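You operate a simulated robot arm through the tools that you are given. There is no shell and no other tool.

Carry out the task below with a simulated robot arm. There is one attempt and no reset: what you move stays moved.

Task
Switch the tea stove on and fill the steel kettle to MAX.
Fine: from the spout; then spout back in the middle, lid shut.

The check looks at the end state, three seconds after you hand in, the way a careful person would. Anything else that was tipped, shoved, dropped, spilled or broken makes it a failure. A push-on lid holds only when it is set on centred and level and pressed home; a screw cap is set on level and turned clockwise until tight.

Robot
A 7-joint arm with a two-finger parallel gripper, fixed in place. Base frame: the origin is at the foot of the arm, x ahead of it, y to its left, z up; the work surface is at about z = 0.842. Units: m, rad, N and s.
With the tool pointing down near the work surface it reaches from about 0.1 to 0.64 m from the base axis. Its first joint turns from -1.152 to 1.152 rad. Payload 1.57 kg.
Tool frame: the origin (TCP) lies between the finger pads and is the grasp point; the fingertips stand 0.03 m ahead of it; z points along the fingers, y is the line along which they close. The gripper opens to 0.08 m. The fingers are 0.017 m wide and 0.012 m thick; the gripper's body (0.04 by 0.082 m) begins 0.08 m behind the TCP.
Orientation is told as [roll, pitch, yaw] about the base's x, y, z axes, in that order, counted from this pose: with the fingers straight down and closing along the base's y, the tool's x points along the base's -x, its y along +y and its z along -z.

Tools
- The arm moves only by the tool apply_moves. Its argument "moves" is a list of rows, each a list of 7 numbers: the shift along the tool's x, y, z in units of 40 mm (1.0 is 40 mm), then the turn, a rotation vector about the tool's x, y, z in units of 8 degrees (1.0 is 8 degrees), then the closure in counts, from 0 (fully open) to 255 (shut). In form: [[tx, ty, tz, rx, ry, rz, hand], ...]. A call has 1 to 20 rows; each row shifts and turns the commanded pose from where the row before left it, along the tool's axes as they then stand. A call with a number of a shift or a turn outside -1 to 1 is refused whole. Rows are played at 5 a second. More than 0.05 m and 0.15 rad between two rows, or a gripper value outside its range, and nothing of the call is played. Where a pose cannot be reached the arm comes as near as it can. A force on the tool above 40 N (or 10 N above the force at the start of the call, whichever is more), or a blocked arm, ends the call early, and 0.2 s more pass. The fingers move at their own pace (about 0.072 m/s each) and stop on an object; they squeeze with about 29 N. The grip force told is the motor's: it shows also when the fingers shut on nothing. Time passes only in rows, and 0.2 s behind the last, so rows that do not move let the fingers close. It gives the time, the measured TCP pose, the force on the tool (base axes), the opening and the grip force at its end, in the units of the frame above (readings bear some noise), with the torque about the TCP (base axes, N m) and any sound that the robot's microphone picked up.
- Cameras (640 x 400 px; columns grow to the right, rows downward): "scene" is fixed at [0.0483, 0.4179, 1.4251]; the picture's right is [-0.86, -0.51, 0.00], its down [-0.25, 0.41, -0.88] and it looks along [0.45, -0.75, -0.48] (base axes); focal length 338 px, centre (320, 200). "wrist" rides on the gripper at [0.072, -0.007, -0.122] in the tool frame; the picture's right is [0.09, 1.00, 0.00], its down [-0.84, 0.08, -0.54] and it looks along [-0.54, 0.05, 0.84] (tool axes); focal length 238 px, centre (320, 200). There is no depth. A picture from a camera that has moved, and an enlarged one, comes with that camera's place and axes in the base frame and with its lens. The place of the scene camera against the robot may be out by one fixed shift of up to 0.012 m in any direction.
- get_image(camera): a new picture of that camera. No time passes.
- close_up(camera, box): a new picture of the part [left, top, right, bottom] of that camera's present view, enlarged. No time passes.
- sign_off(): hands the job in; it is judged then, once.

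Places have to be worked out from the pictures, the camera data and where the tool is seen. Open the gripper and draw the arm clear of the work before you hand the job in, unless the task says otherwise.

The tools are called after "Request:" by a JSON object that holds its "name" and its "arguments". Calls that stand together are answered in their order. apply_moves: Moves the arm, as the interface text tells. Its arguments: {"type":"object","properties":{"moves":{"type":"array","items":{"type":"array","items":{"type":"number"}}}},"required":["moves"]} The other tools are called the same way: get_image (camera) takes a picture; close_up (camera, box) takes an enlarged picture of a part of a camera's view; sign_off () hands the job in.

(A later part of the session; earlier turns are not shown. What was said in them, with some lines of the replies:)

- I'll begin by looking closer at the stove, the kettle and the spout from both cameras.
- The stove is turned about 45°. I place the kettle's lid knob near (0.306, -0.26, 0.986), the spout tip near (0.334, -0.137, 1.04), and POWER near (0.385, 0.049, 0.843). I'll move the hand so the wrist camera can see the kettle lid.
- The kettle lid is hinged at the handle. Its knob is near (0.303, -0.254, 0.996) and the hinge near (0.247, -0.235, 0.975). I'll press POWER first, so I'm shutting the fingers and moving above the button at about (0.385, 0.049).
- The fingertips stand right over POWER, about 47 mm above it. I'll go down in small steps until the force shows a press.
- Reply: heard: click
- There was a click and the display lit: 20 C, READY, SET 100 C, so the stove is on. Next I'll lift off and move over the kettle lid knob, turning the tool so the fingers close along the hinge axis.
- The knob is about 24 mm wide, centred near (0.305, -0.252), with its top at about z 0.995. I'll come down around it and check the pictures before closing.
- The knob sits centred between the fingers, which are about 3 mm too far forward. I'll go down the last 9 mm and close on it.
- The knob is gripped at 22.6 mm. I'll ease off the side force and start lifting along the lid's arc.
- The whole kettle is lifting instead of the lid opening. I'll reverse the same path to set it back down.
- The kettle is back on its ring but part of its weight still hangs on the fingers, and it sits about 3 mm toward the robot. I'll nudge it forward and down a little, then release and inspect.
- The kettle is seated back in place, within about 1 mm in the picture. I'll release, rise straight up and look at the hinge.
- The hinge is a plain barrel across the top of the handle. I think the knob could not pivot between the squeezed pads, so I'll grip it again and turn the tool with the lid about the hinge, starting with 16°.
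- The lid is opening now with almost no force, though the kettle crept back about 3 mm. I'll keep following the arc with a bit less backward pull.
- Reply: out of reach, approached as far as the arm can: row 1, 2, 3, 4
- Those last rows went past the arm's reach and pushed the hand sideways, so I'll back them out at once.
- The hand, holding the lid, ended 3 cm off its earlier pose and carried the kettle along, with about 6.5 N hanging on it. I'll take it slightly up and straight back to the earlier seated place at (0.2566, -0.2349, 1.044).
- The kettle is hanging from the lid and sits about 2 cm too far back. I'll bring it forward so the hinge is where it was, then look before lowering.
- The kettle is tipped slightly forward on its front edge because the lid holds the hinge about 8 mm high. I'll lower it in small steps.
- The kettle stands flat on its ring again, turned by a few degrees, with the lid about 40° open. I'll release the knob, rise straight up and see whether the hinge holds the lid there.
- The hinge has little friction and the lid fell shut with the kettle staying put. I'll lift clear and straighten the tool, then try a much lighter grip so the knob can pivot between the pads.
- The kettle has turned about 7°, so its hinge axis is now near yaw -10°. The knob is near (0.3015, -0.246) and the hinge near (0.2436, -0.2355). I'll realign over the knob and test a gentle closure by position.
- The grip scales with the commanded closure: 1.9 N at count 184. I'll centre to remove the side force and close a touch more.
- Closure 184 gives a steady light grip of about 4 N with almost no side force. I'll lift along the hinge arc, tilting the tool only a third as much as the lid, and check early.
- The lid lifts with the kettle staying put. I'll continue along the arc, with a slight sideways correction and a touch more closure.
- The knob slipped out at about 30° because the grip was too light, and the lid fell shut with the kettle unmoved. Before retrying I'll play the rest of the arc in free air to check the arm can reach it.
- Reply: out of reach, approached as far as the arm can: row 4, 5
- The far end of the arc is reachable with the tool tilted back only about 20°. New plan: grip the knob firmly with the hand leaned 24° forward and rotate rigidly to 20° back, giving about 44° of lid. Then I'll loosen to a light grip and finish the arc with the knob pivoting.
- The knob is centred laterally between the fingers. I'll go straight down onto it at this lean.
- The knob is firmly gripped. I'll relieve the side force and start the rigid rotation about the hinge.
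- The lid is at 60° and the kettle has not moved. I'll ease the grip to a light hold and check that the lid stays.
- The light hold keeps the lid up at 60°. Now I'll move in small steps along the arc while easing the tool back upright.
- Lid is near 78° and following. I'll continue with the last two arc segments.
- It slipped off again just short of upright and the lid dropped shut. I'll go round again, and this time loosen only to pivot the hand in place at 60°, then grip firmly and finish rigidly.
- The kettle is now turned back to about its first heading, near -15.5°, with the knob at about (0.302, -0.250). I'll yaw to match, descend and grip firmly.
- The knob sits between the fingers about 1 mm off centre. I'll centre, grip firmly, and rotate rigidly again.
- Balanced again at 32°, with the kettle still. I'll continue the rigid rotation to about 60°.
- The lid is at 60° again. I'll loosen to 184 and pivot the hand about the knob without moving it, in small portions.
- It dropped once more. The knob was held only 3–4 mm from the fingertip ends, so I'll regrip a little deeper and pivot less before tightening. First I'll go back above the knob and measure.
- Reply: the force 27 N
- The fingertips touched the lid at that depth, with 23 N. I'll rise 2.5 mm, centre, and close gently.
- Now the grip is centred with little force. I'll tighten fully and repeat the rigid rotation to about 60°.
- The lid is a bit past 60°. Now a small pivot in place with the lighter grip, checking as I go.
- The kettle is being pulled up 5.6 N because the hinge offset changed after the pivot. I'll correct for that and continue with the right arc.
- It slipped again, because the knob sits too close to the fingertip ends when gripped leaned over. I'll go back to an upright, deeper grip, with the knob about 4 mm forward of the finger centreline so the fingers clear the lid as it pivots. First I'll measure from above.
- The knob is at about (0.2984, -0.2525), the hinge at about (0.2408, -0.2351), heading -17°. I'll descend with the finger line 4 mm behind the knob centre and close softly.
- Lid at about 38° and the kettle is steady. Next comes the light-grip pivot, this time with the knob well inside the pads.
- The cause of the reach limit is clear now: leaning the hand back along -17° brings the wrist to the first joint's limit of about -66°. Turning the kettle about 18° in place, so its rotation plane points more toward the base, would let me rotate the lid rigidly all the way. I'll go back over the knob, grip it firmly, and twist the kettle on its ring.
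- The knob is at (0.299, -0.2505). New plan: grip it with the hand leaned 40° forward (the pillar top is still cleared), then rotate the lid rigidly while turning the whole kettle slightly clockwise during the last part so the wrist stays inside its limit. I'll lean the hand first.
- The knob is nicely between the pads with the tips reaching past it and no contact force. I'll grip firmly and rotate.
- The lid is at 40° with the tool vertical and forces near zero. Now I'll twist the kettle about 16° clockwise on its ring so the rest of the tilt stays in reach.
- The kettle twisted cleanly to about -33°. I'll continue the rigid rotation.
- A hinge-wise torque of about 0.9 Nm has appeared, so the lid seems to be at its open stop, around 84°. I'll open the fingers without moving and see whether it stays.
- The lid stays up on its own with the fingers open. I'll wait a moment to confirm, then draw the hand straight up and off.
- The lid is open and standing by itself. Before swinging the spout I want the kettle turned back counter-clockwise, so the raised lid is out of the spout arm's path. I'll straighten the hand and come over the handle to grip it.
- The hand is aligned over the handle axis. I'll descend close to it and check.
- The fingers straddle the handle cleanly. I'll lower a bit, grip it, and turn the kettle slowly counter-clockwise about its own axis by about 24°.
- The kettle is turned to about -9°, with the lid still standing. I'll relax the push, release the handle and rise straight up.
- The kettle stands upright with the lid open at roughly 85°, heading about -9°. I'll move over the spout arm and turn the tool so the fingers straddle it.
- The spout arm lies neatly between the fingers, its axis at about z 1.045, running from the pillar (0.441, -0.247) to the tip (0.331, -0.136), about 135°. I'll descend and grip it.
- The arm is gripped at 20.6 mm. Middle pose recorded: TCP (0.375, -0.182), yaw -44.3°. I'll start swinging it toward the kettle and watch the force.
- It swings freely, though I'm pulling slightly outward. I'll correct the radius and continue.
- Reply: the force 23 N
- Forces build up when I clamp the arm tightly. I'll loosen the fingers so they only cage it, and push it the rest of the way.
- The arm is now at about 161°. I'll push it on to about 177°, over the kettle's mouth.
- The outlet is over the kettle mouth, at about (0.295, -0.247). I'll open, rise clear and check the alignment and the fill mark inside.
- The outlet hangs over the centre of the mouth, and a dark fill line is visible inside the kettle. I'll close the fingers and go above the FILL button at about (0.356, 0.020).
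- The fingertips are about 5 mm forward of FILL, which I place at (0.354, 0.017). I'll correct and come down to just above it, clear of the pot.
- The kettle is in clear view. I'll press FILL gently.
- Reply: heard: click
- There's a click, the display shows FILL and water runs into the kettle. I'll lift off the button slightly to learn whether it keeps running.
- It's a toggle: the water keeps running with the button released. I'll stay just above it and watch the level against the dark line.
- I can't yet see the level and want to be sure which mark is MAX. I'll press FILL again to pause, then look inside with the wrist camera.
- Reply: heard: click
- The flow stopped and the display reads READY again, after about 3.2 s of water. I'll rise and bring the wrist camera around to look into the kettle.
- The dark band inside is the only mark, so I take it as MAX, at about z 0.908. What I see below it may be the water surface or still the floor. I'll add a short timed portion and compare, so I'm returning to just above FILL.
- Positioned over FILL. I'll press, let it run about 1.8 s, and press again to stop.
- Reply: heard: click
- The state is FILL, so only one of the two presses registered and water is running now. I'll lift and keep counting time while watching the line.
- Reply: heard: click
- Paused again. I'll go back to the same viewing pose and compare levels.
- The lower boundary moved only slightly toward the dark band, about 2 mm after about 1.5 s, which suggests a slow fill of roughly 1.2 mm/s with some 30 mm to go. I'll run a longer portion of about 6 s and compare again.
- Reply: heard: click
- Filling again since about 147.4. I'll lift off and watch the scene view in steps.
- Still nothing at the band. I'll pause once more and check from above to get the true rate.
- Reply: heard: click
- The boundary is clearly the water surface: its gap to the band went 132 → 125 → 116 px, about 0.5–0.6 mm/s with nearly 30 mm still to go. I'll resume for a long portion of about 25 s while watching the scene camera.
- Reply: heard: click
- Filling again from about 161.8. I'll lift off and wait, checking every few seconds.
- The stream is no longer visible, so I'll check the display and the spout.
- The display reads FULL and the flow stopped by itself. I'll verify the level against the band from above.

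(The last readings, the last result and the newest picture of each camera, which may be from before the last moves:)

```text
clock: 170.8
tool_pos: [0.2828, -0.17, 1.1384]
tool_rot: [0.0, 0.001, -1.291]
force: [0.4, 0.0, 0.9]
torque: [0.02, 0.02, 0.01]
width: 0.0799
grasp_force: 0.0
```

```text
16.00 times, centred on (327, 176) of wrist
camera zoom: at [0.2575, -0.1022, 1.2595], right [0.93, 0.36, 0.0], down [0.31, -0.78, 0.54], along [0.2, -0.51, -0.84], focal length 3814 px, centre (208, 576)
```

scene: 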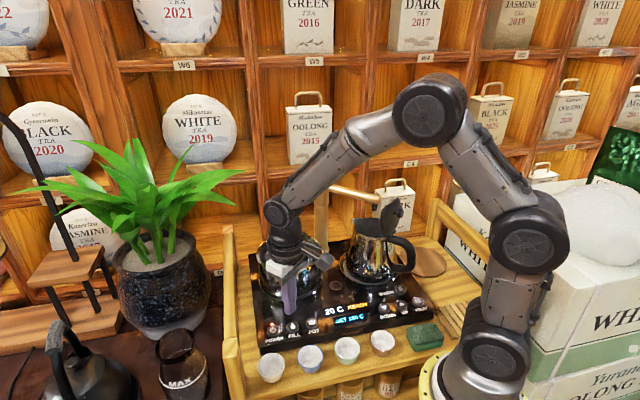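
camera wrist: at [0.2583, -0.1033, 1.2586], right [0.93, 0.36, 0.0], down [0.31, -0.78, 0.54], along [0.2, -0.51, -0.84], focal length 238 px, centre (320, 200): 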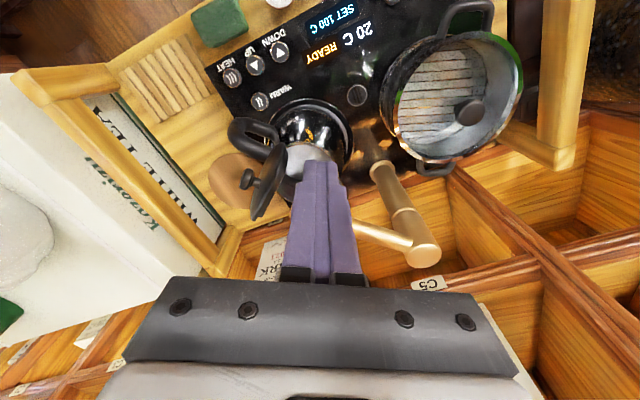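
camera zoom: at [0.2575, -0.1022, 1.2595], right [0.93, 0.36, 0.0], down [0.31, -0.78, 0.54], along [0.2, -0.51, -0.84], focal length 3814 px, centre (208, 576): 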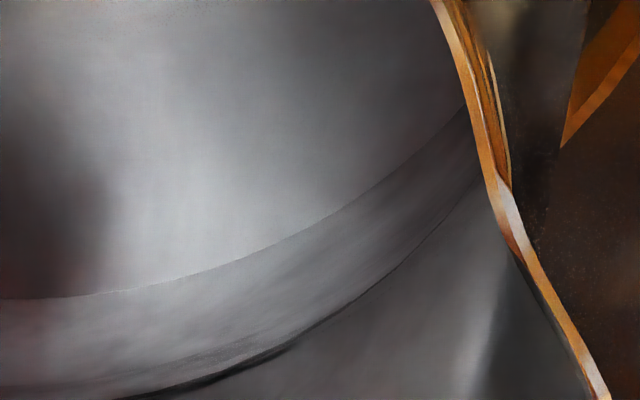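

FULL fits the picture: the boundary I was tracking is the floor edge seen through the water, and the band is now just touched by the surface. Next the spout goes back, so I'm returning over its arm with open fingers.

Request:
{"name": "apply_moves", "arguments": {"moves": [[0, 0, 0, 0, 0, -1, 96], [0, 0, 0, 0, 0, -1, 96], [0, 0, 0, 0, 0, -1, 96], [0, 0, 0, 0, 0, -1, 96], [0, 0, 0, 0, 0, -1, 96], [0, 0, 0, 0, 0, -1, 96], [0, 0, 0, 0, 0, -1, 96], [0, 0, 0, 0, 0, -1, 96], [0, 0, 0, 0, 0, -1, 96], [-0.577, -0.6, 0, 0, 0, 0, 96], [-0.577, -0.6, 0, 0, 0, 0, 96], [-0.577, -0.6, 0, 0, 0, 0, 96], [0, 0, 0, 0, 0, 0, 96]]}}

Request:
{"name": "get_image", "arguments": {"camera": "wrist"}}

```text
clock: 173.6
tool_pos: [0.3491, -0.2433, 1.1362]
tool_rot: [0.001, 0.001, -0.032]
force: [-0.5, -0.8, 0.4]
torque: [0.01, 0.01, -0.02]
width: 0.0498
grasp_force: 0.0
```

```text
taken
camera wrist: at [0.2786, -0.2481, 1.2585], right [-0.06, 1.0, 0.0], down [0.84, 0.05, 0.54], along [0.54, 0.03, -0.84], focal length 238 px, centre (320, 200)
```

wrist: 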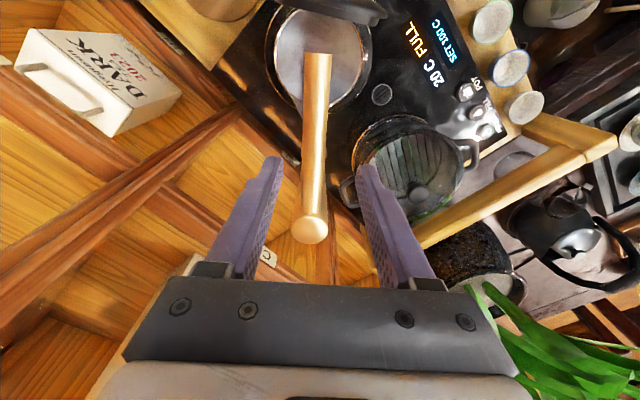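

Request:
{"name": "apply_moves", "arguments": {"moves": [[0, 0, 1, 0, 0, 0, 96], [0, 0, 1, 0, 0, 0, 96], [0, 0, 0.2, 0, 0, 0, 96], [0, 0, 0, 0, 0, 0, 165], [0, 0, 0, 0, 0, 0, 165]]}}

Request:
{"name": "apply_moves", "arguments": {"moves": [[-0.0056, 0.161, 0, 0, 0, 0.5, 165], [-0.0056, 0.161, 0, 0, 0, 0.5, 165], [-0.0056, 0.161, 0, 0, 0, 0.5, 165], [-0.0056, 0.161, 0, 0, 0, 0.5, 165], [-0.0056, 0.161, 0, 0, 0, 0.5, 165], [-0.0056, 0.161, 0, 0, 0, 0.5, 165]]}}

Request:
{"name": "close_up", "arguments": {"camera": "scene", "box": [270, 120, 420, 270]}}

Request:
{"name": "get_image", "arguments": {"camera": "wrist"}}

```text
clock: 174.8
tool_pos: [0.3504, -0.2449, 1.0486]
tool_rot: [0.002, -0.001, -0.032]
force: [0.5, 0.1, 0.3]
torque: [-0.02, 0.0, 0.0]
width: 0.0285
grasp_force: 0.6
```

```text
clock: 176.2
tool_pos: [0.36, -0.207, 1.0493]
tool_rot: [0.0, -0.001, -0.452]
force: [-0.5, 0.2, 0.1]
torque: [-0.03, 0.03, -0.02]
width: 0.0284
grasp_force: 0.8
```

```text
2.67 times, centred on (345, 195) of scene
camera zoom: at [0.0483, 0.4179, 1.4251], right [-0.86, -0.51, 0.0], down [-0.25, 0.41, -0.88], along [0.45, -0.75, -0.48], focal length 901 px, centre (253, 213)
```

zoom: 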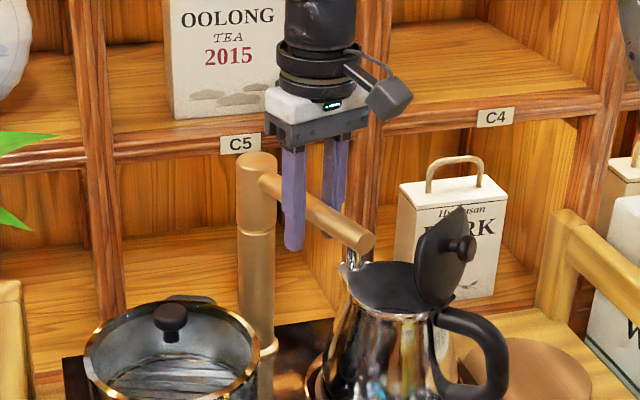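

```text
taken
camera wrist: at [0.2924, -0.1814, 1.1714], right [0.35, 0.94, 0.0], down [0.79, -0.3, 0.54], along [0.51, -0.19, -0.84], focal length 238 px, centre (320, 200)
```

wrist: 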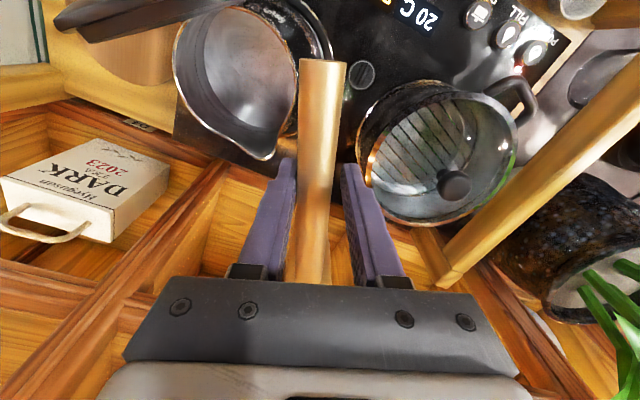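

The swing back is going smoothly. I'll continue to the recorded middle pose, then close gently to centre the arm there.

Request:
{"name": "apply_moves", "arguments": {"moves": [[-0.0056, 0.161, 0, 0, 0, 0.5, 165], [-0.0056, 0.161, 0, 0, 0, 0.5, 165], [-0.0056, 0.161, 0, 0, 0, 0.5, 165], [-0.0056, 0.161, 0, 0, 0, 0.5, 165], [-0.0035, 0.098, 0, 0, 0, 0.304, 165], [0, 0, 0, 0, 0, 0, 165]]}}

Request:
{"name": "apply_moves", "arguments": {"moves": [[0, 0, 0, 0, 0, 0, 180], [0, 0, 0, 0, 0, 0, 187], [0, 0, 0, 0, 0, 0, 188], [0, 0, 0, 0, 0, 0, 188]]}}

Request:
{"name": "get_image", "arguments": {"camera": "wrist"}}

Request:
{"name": "get_image", "arguments": {"camera": "scene"}}

```text
clock: 177.6
tool_pos: [0.3766, -0.1832, 1.0507]
tool_rot: [0.001, -0.001, -0.774]
force: [0.2, -0.2, 1.2]
torque: [0.01, 0.04, 0.01]
width: 0.0282
grasp_force: 0.1
```

```text
clock: 178.6
tool_pos: [0.377, -0.1816, 1.0505]
tool_rot: [0.0, 0.001, -0.771]
force: [-0.3, 0.0, 0.3]
torque: [0.02, -0.02, 0.0]
width: 0.0215
grasp_force: 0.1
```

```text
taken
camera wrist: at [0.3205, -0.1364, 1.1721], right [0.63, 0.78, 0.0], down [0.65, -0.53, 0.54], along [0.42, -0.34, -0.84], focal length 238 px, centre (320, 200)
```

wrist: 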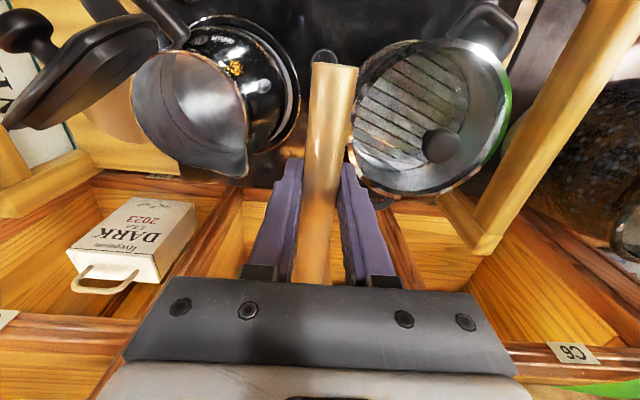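

```text
taken
```

scene: 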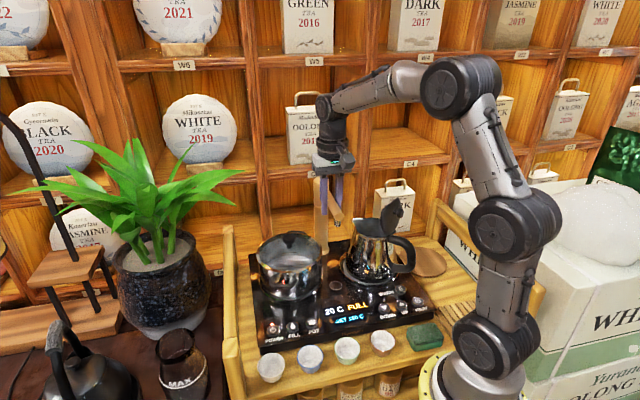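

The arm is centred in the fingers at the recorded pose. I'll open, rise and compare with the first picture of the spout.

Request:
{"name": "apply_moves", "arguments": {"moves": [[0, 0, 0, 0, 0, 0, 96], [0, 0, 0, 0, 0, 0, 96], [0, 0, -1, 0, 0, 0, 96], [0, 0, -1, 0, 0, 0, 96], [0, 0, -0.5, 0, 0, 0, 96]]}}

Request:
{"name": "close_up", "arguments": {"camera": "scene", "box": [230, 160, 470, 310]}}

Request:
{"name": "close_up", "arguments": {"camera": "wrist", "box": [250, 40, 400, 250]}}

Request:
{"name": "close_up", "arguments": {"camera": "scene", "box": [290, 160, 420, 270]}}

```text
clock: 179.8
tool_pos: [0.3755, -0.1852, 1.1503]
tool_rot: [-0.001, 0.001, -0.77]
force: [-0.1, -1.0, -0.8]
torque: [-0.02, -0.02, 0.03]
width: 0.0499
grasp_force: 0.1
```

```text
2.67 times, centred on (350, 235) of scene
camera zoom: at [0.0483, 0.4179, 1.4251], right [-0.86, -0.51, 0.0], down [-0.25, 0.41, -0.88], along [0.45, -0.75, -0.48], focal length 901 px, centre (240, 107)
```

zoom: 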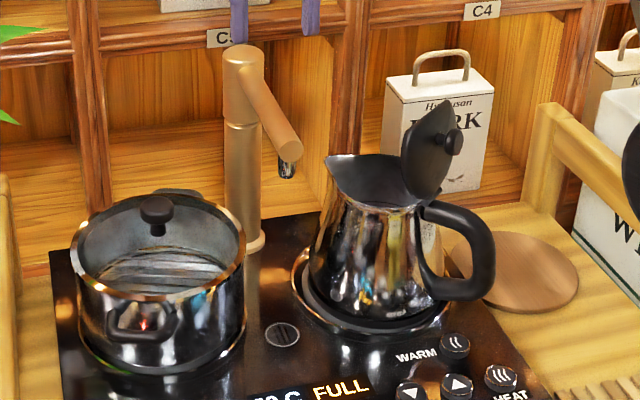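

```text
1.90 times, centred on (325, 145) of wrist
camera zoom: at [0.3188, -0.1399, 1.2728], right [0.63, 0.78, 0.0], down [0.65, -0.53, 0.54], along [0.42, -0.34, -0.84], focal length 454 px, centre (310, 305)
```

zoom: 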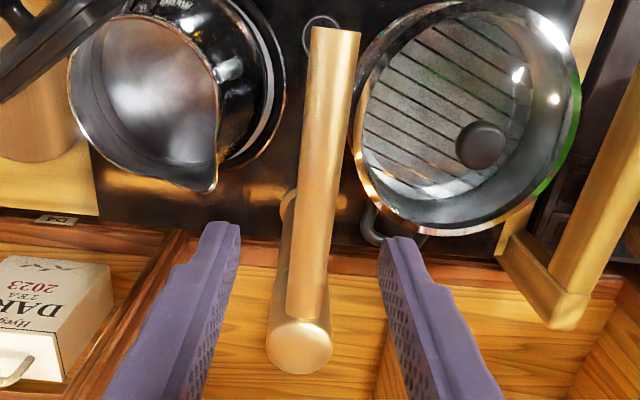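

```text
3.64 times, centred on (355, 215) of scene
camera zoom: at [0.0483, 0.4179, 1.4251], right [-0.86, -0.51, 0.0], down [-0.25, 0.41, -0.88], along [0.45, -0.75, -0.48], focal length 1229 px, centre (193, 146)
```

zoom: 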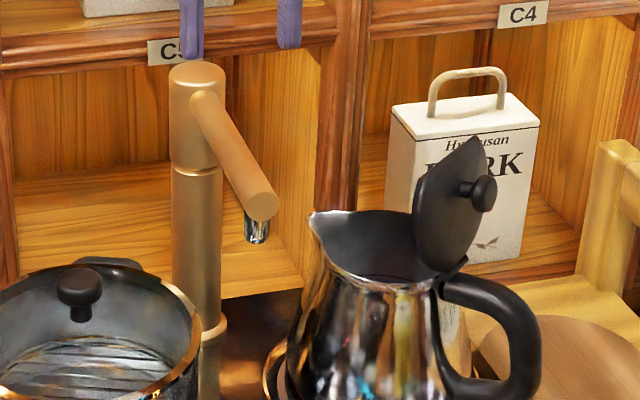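

The spout sits exactly where it was at the start, within about 1 mm in the picture. Next I'll close the lid by pushing it forward from behind with closed fingers, starting behind the knob above the handle.

Request:
{"name": "apply_moves", "arguments": {"moves": [[0, 0, 0, 0, 0, -0.88, 255], [0, 0, 0, 0, 0, -0.88, 255], [0, 0, 0, 0, 0, -0.88, 255], [0, 0, 0, 0, 0, -0.88, 255], [0, 0, 0, 0, 0, -0.88, 255], [0.878, -0.392, 0, 0, 0, 0, 255], [0.878, -0.392, 0, 0, 0, 0, 255], [0.878, -0.392, 0, 0, 0, 0, 255], [0.878, -0.392, 0, 0, 0, 0, 255], [0.878, -0.392, 0, 0, 0, 0, 255], [0, 0, 0, 0, 0, 0, 255]]}}

Request:
{"name": "get_image", "arguments": {"camera": "wrist"}}

Request:
{"name": "close_up", "arguments": {"camera": "scene", "box": [320, 140, 460, 270]}}

```text
clock: 182.2
tool_pos: [0.1895, -0.2342, 1.1475]
tool_rot: [-0.001, 0.0, -0.157]
force: [-0.7, 1.1, -0.3]
torque: [0.04, -0.02, 0.02]
width: 0.0002
grasp_force: 21.9
```

```text
taken
camera wrist: at [0.1172, -0.2293, 1.2692], right [0.06, 1.0, 0.0], down [0.84, -0.05, 0.54], along [0.54, -0.04, -0.84], focal length 238 px, centre (320, 200)
```

wrist: 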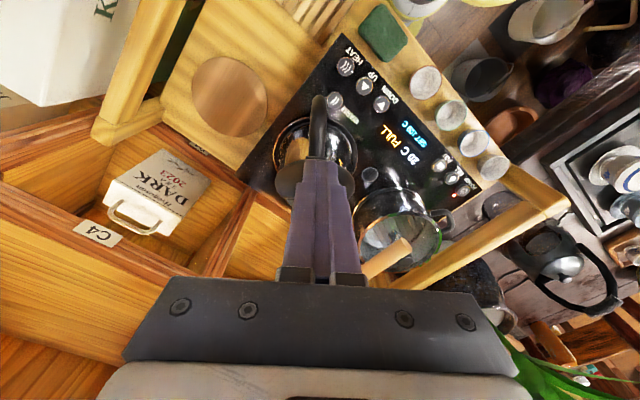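

```text
3.08 times, centred on (390, 205) of scene
camera zoom: at [0.0483, 0.4179, 1.4251], right [-0.86, -0.51, 0.0], down [-0.25, 0.41, -0.88], along [0.45, -0.75, -0.48], focal length 1040 px, centre (105, 185)
```

zoom: 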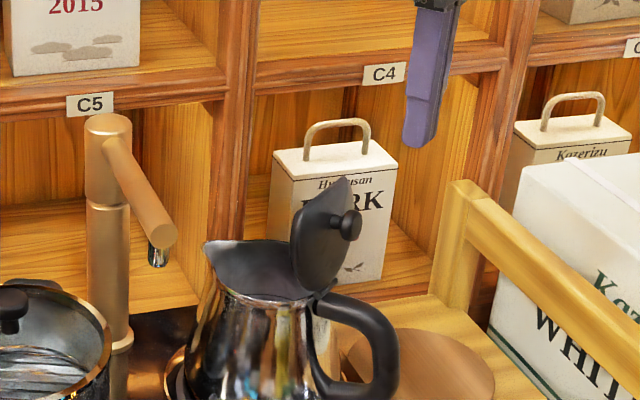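

Request:
{"name": "apply_moves", "arguments": {"moves": [[0, 0, 1, 0, 0, 0, 255], [0, 0, 1, 0, 0, 0, 255], [0, 0, 0.1, 0, 0, 0, 255]]}}

Request:
{"name": "close_up", "arguments": {"camera": "scene", "box": [320, 140, 460, 270]}}

Request:
{"name": "get_image", "arguments": {"camera": "wrist"}}

```text
clock: 183.0
tool_pos: [0.19, -0.2336, 1.0651]
tool_rot: [-0.002, 0.002, -0.157]
force: [-0.6, 0.0, 0.2]
torque: [0.04, 0.01, -0.02]
width: 0.0
grasp_force: 21.0
```

```text
3.08 times, centred on (390, 205) of scene
camera zoom: at [0.0483, 0.4179, 1.4251], right [-0.86, -0.51, 0.0], down [-0.25, 0.41, -0.88], along [0.45, -0.75, -0.48], focal length 1040 px, centre (105, 185)
```

zoom: 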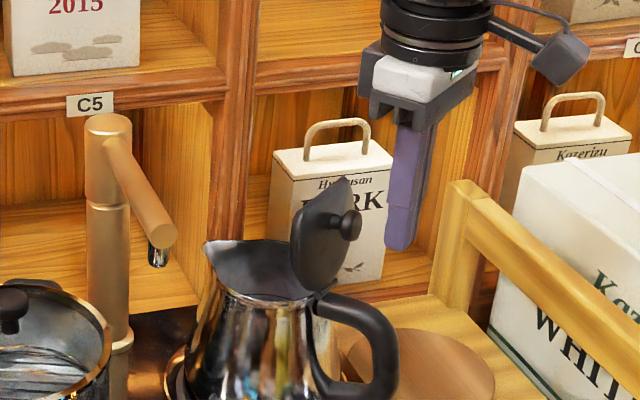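

```text
taken
camera wrist: at [0.1189, -0.2298, 1.1864], right [0.07, 1.0, 0.0], down [0.84, -0.05, 0.54], along [0.54, -0.04, -0.84], focal length 238 px, centre (320, 200)
```

wrist: 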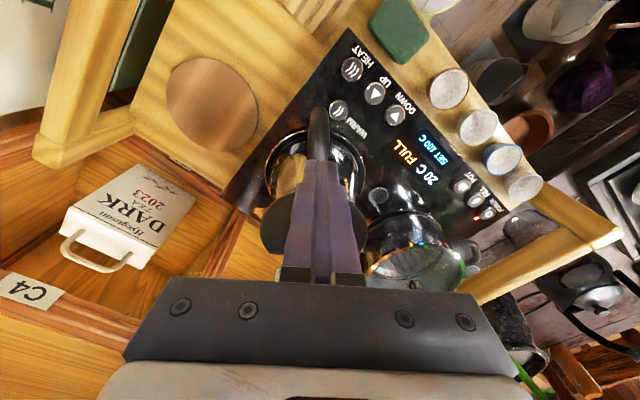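

The fingertips are behind the knob at its height. I'll push forward slowly.

Request:
{"name": "apply_moves", "arguments": {"moves": [[-0.25, 0, 0, 0, 0, 0, 255], [-0.25, 0, 0, 0, 0, 0, 255], [-0.25, 0, 0, 0, 0, 0, 255]]}}

Request:
{"name": "close_up", "arguments": {"camera": "scene", "box": [320, 140, 460, 270]}}

```text
clock: 183.8
tool_pos: [0.2224, -0.2398, 1.0648]
tool_rot: [0.0, 0.0, -0.159]
force: [-0.6, 0.1, -0.2]
torque: [0.01, 0.03, -0.01]
width: 0.0
grasp_force: 21.0
```

```text
3.08 times, centred on (390, 205) of scene
camera zoom: at [0.0483, 0.4179, 1.4251], right [-0.86, -0.51, 0.0], down [-0.25, 0.41, -0.88], along [0.45, -0.75, -0.48], focal length 1040 px, centre (105, 185)
```

zoom: 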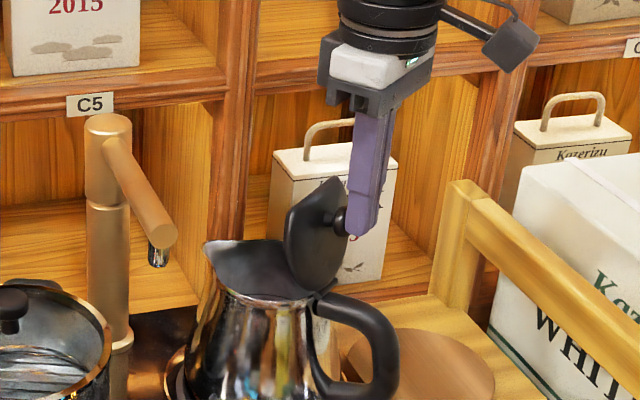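

Request:
{"name": "apply_moves", "arguments": {"moves": [[-0.25, 0, 0, 0, 0, 0, 255], [-0.25, 0, 0, 0, 0, 0, 255], [-0.25, 0, -0.05, 0, 0, 0, 255]]}}

Request:
{"name": "close_up", "arguments": {"camera": "scene", "box": [320, 140, 460, 270]}}

```text
clock: 184.6
tool_pos: [0.2523, -0.242, 1.0681]
tool_rot: [-0.001, -0.002, -0.157]
force: [-0.2, -0.9, 0.5]
torque: [-0.01, 0.0, 0.02]
width: 0.0
grasp_force: 21.6
```

```text
3.08 times, centred on (390, 205) of scene
camera zoom: at [0.0483, 0.4179, 1.4251], right [-0.86, -0.51, 0.0], down [-0.25, 0.41, -0.88], along [0.45, -0.75, -0.48], focal length 1040 px, centre (105, 185)
```

zoom: 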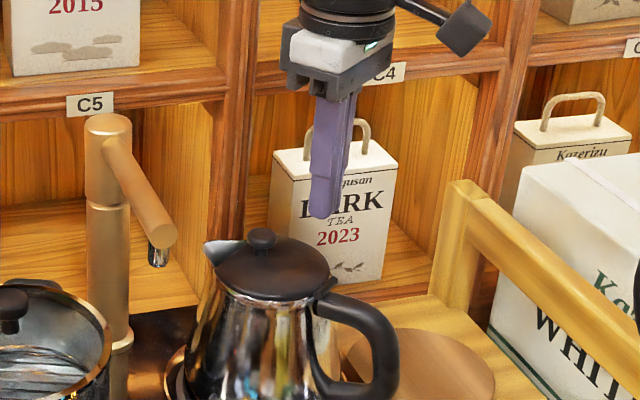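

The lid fell shut. I'll press it home lightly on the knob to be sure.

Request:
{"name": "apply_moves", "arguments": {"moves": [[-0.63, -0.03, -0.1, 0, 0, 0, 255], [-0.63, -0.03, 0, 0, 0, 0, 255], [0, 0, 0.5, 0, 0, 0, 255], [0, 0, 0.3, 0, 0, 0, 255], [0, 0, 0.2, 0, 0, 0, 255]]}}

Request:
{"name": "close_up", "arguments": {"camera": "scene", "box": [320, 140, 460, 270]}}

Request:
{"name": "get_image", "arguments": {"camera": "wrist"}}

```text
clock: 185.8
tool_pos: [0.3004, -0.252, 1.0309]
tool_rot: [0.001, -0.002, -0.158]
force: [-0.4, 2.5, 7.2]
torque: [0.08, 0.01, 0.0]
width: 0.0
grasp_force: 21.2
```

```text
3.08 times, centred on (390, 205) of scene
camera zoom: at [0.0482, 0.4181, 1.425], right [-0.86, -0.51, 0.0], down [-0.25, 0.41, -0.88], along [0.45, -0.75, -0.48], focal length 1040 px, centre (105, 185)
```

zoom: 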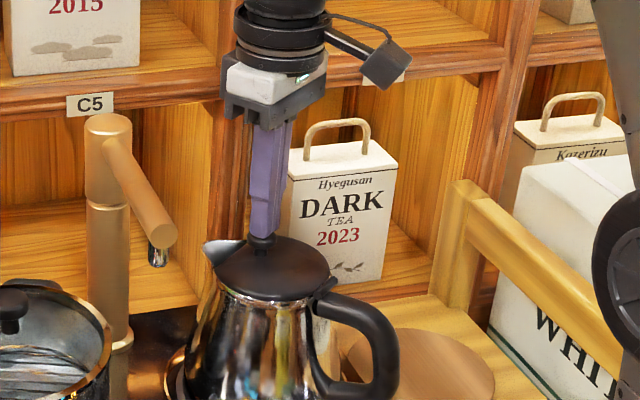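

```text
taken
camera wrist: at [0.2283, -0.2467, 1.153], right [0.07, 1.0, 0.0], down [0.84, -0.05, 0.54], along [0.54, -0.04, -0.84], focal length 238 px, centre (320, 200)
```

wrist: 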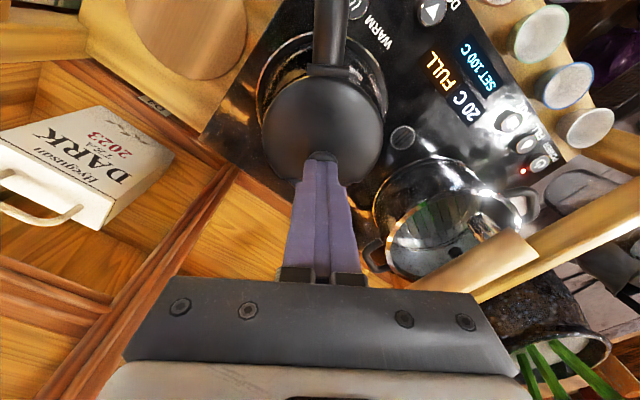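

The lid is pressed home at 7 N. I'll rise, open the gripper and draw back to a clear pose, then do a final check.

Request:
{"name": "apply_moves", "arguments": {"moves": [[0, 0, -0.4, 0, 0, 0, 255], [0, 0, -1, 0, 0, 0, 255], [0, 0, -1, 0, 0, 0, 255], [0, 0, -1, 0, 0, 0, 255], [0, 0, -1, 0, 0, 0, 0], [0.5, 0.8, 0, 0, 0, 0, 0], [0.5, 0.8, 0, 0, 0, 0, 0], [0.5, 0.8, 0, 0, 0, 0, 0], [0, 0.8, 0, 0, 0, 0, 0], [0, 0, 0, 0, 0, 0, 0]]}}

Request:
{"name": "get_image", "arguments": {"camera": "scene"}}

Request:
{"name": "close_up", "arguments": {"camera": "scene", "box": [230, 160, 470, 310]}}

Request:
{"name": "close_up", "arguments": {"camera": "scene", "box": [240, 270, 460, 400]}}

Request:
{"name": "get_image", "arguments": {"camera": "wrist"}}

```text
clock: 188.0
tool_pos: [0.2585, -0.1176, 1.2075]
tool_rot: [0.0, -0.001, -0.159]
force: [-0.6, 0.4, -0.1]
torque: [0.0, -0.01, 0.03]
width: 0.0799
grasp_force: 0.0
```

```text
taken
```

scene: 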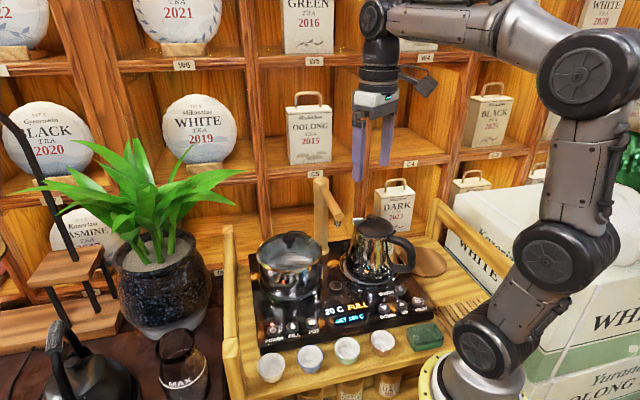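

```text
2.67 times, centred on (350, 235) of scene
camera zoom: at [0.0483, 0.4179, 1.4251], right [-0.86, -0.51, 0.0], down [-0.25, 0.41, -0.88], along [0.45, -0.75, -0.48], focal length 901 px, centre (240, 107)
```

zoom: 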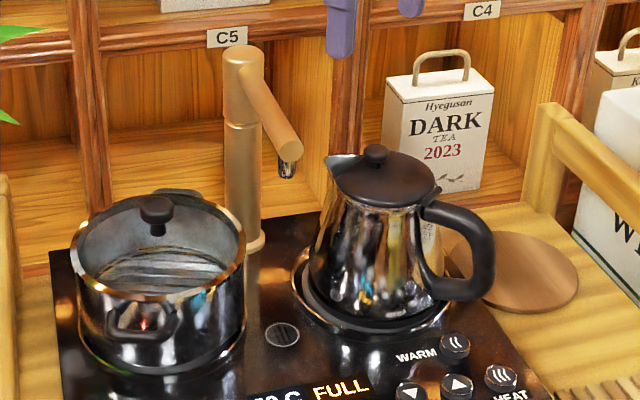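

```text
2.91 times, centred on (350, 335) of scene
camera zoom: at [0.0483, 0.4179, 1.4251], right [-0.86, -0.51, 0.0], down [-0.25, 0.41, -0.88], along [0.45, -0.75, -0.48], focal length 983 px, centre (233, -193)
```

zoom: 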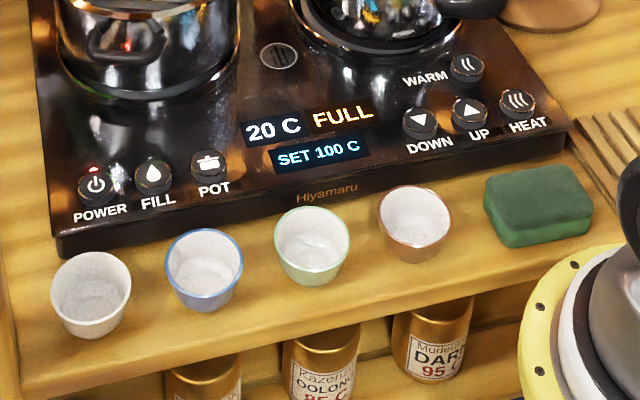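

```text
taken
camera wrist: at [0.1866, -0.1136, 1.3285], right [0.07, 1.0, 0.0], down [0.84, -0.06, 0.54], along [0.54, -0.04, -0.84], focal length 238 px, centre (320, 200)
```

wrist: 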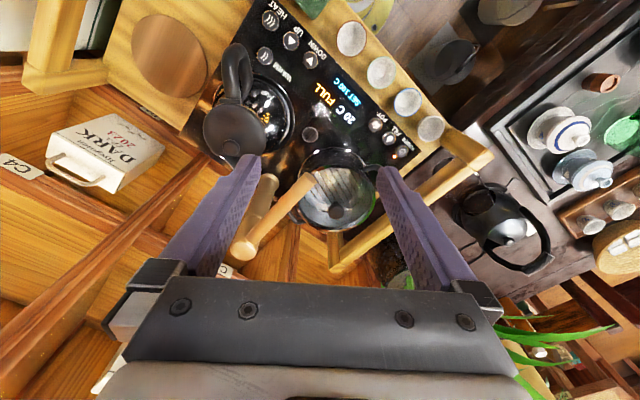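

Final check: the stove is on and shows FULL, the kettle is filled with its lid shut, and the spout is in the middle. The cups, pot and boxes look undisturbed and I see no spill. The gripper is open and the arm is clear, so I'm handing in.

Request:
{"name": "sign_off", "arguments": {}}

```text
The job is handed in.
```

The tea stove is on, the steel kettle has been filled from the spout, the spout is back in the middle and the lid is shut. I've handed the job in and don't have the check's result.

- **Water level:** the stove showed FULL and stopped the water by itself. I took the single dark band inside the kettle as MAX, since I couldn't see the word itself. The surface was just touching that band when the flow stopped.
- **Kettle position:** getting the hinged lid open took many tries. The lid dropped shut several times, and the kettle was lifted off its ring, shifted and turned along the way. It now stands flat on the ring, about 5 mm back and turned about 8° from where it started. I saw no spill.
- **Spout:** it matches the first picture to within about 1 mm.
- **Lid:** I pressed it home on the knob with about 7 N.

The cups, pot and boxes look where they were. The gripper is open and the arm is clear.
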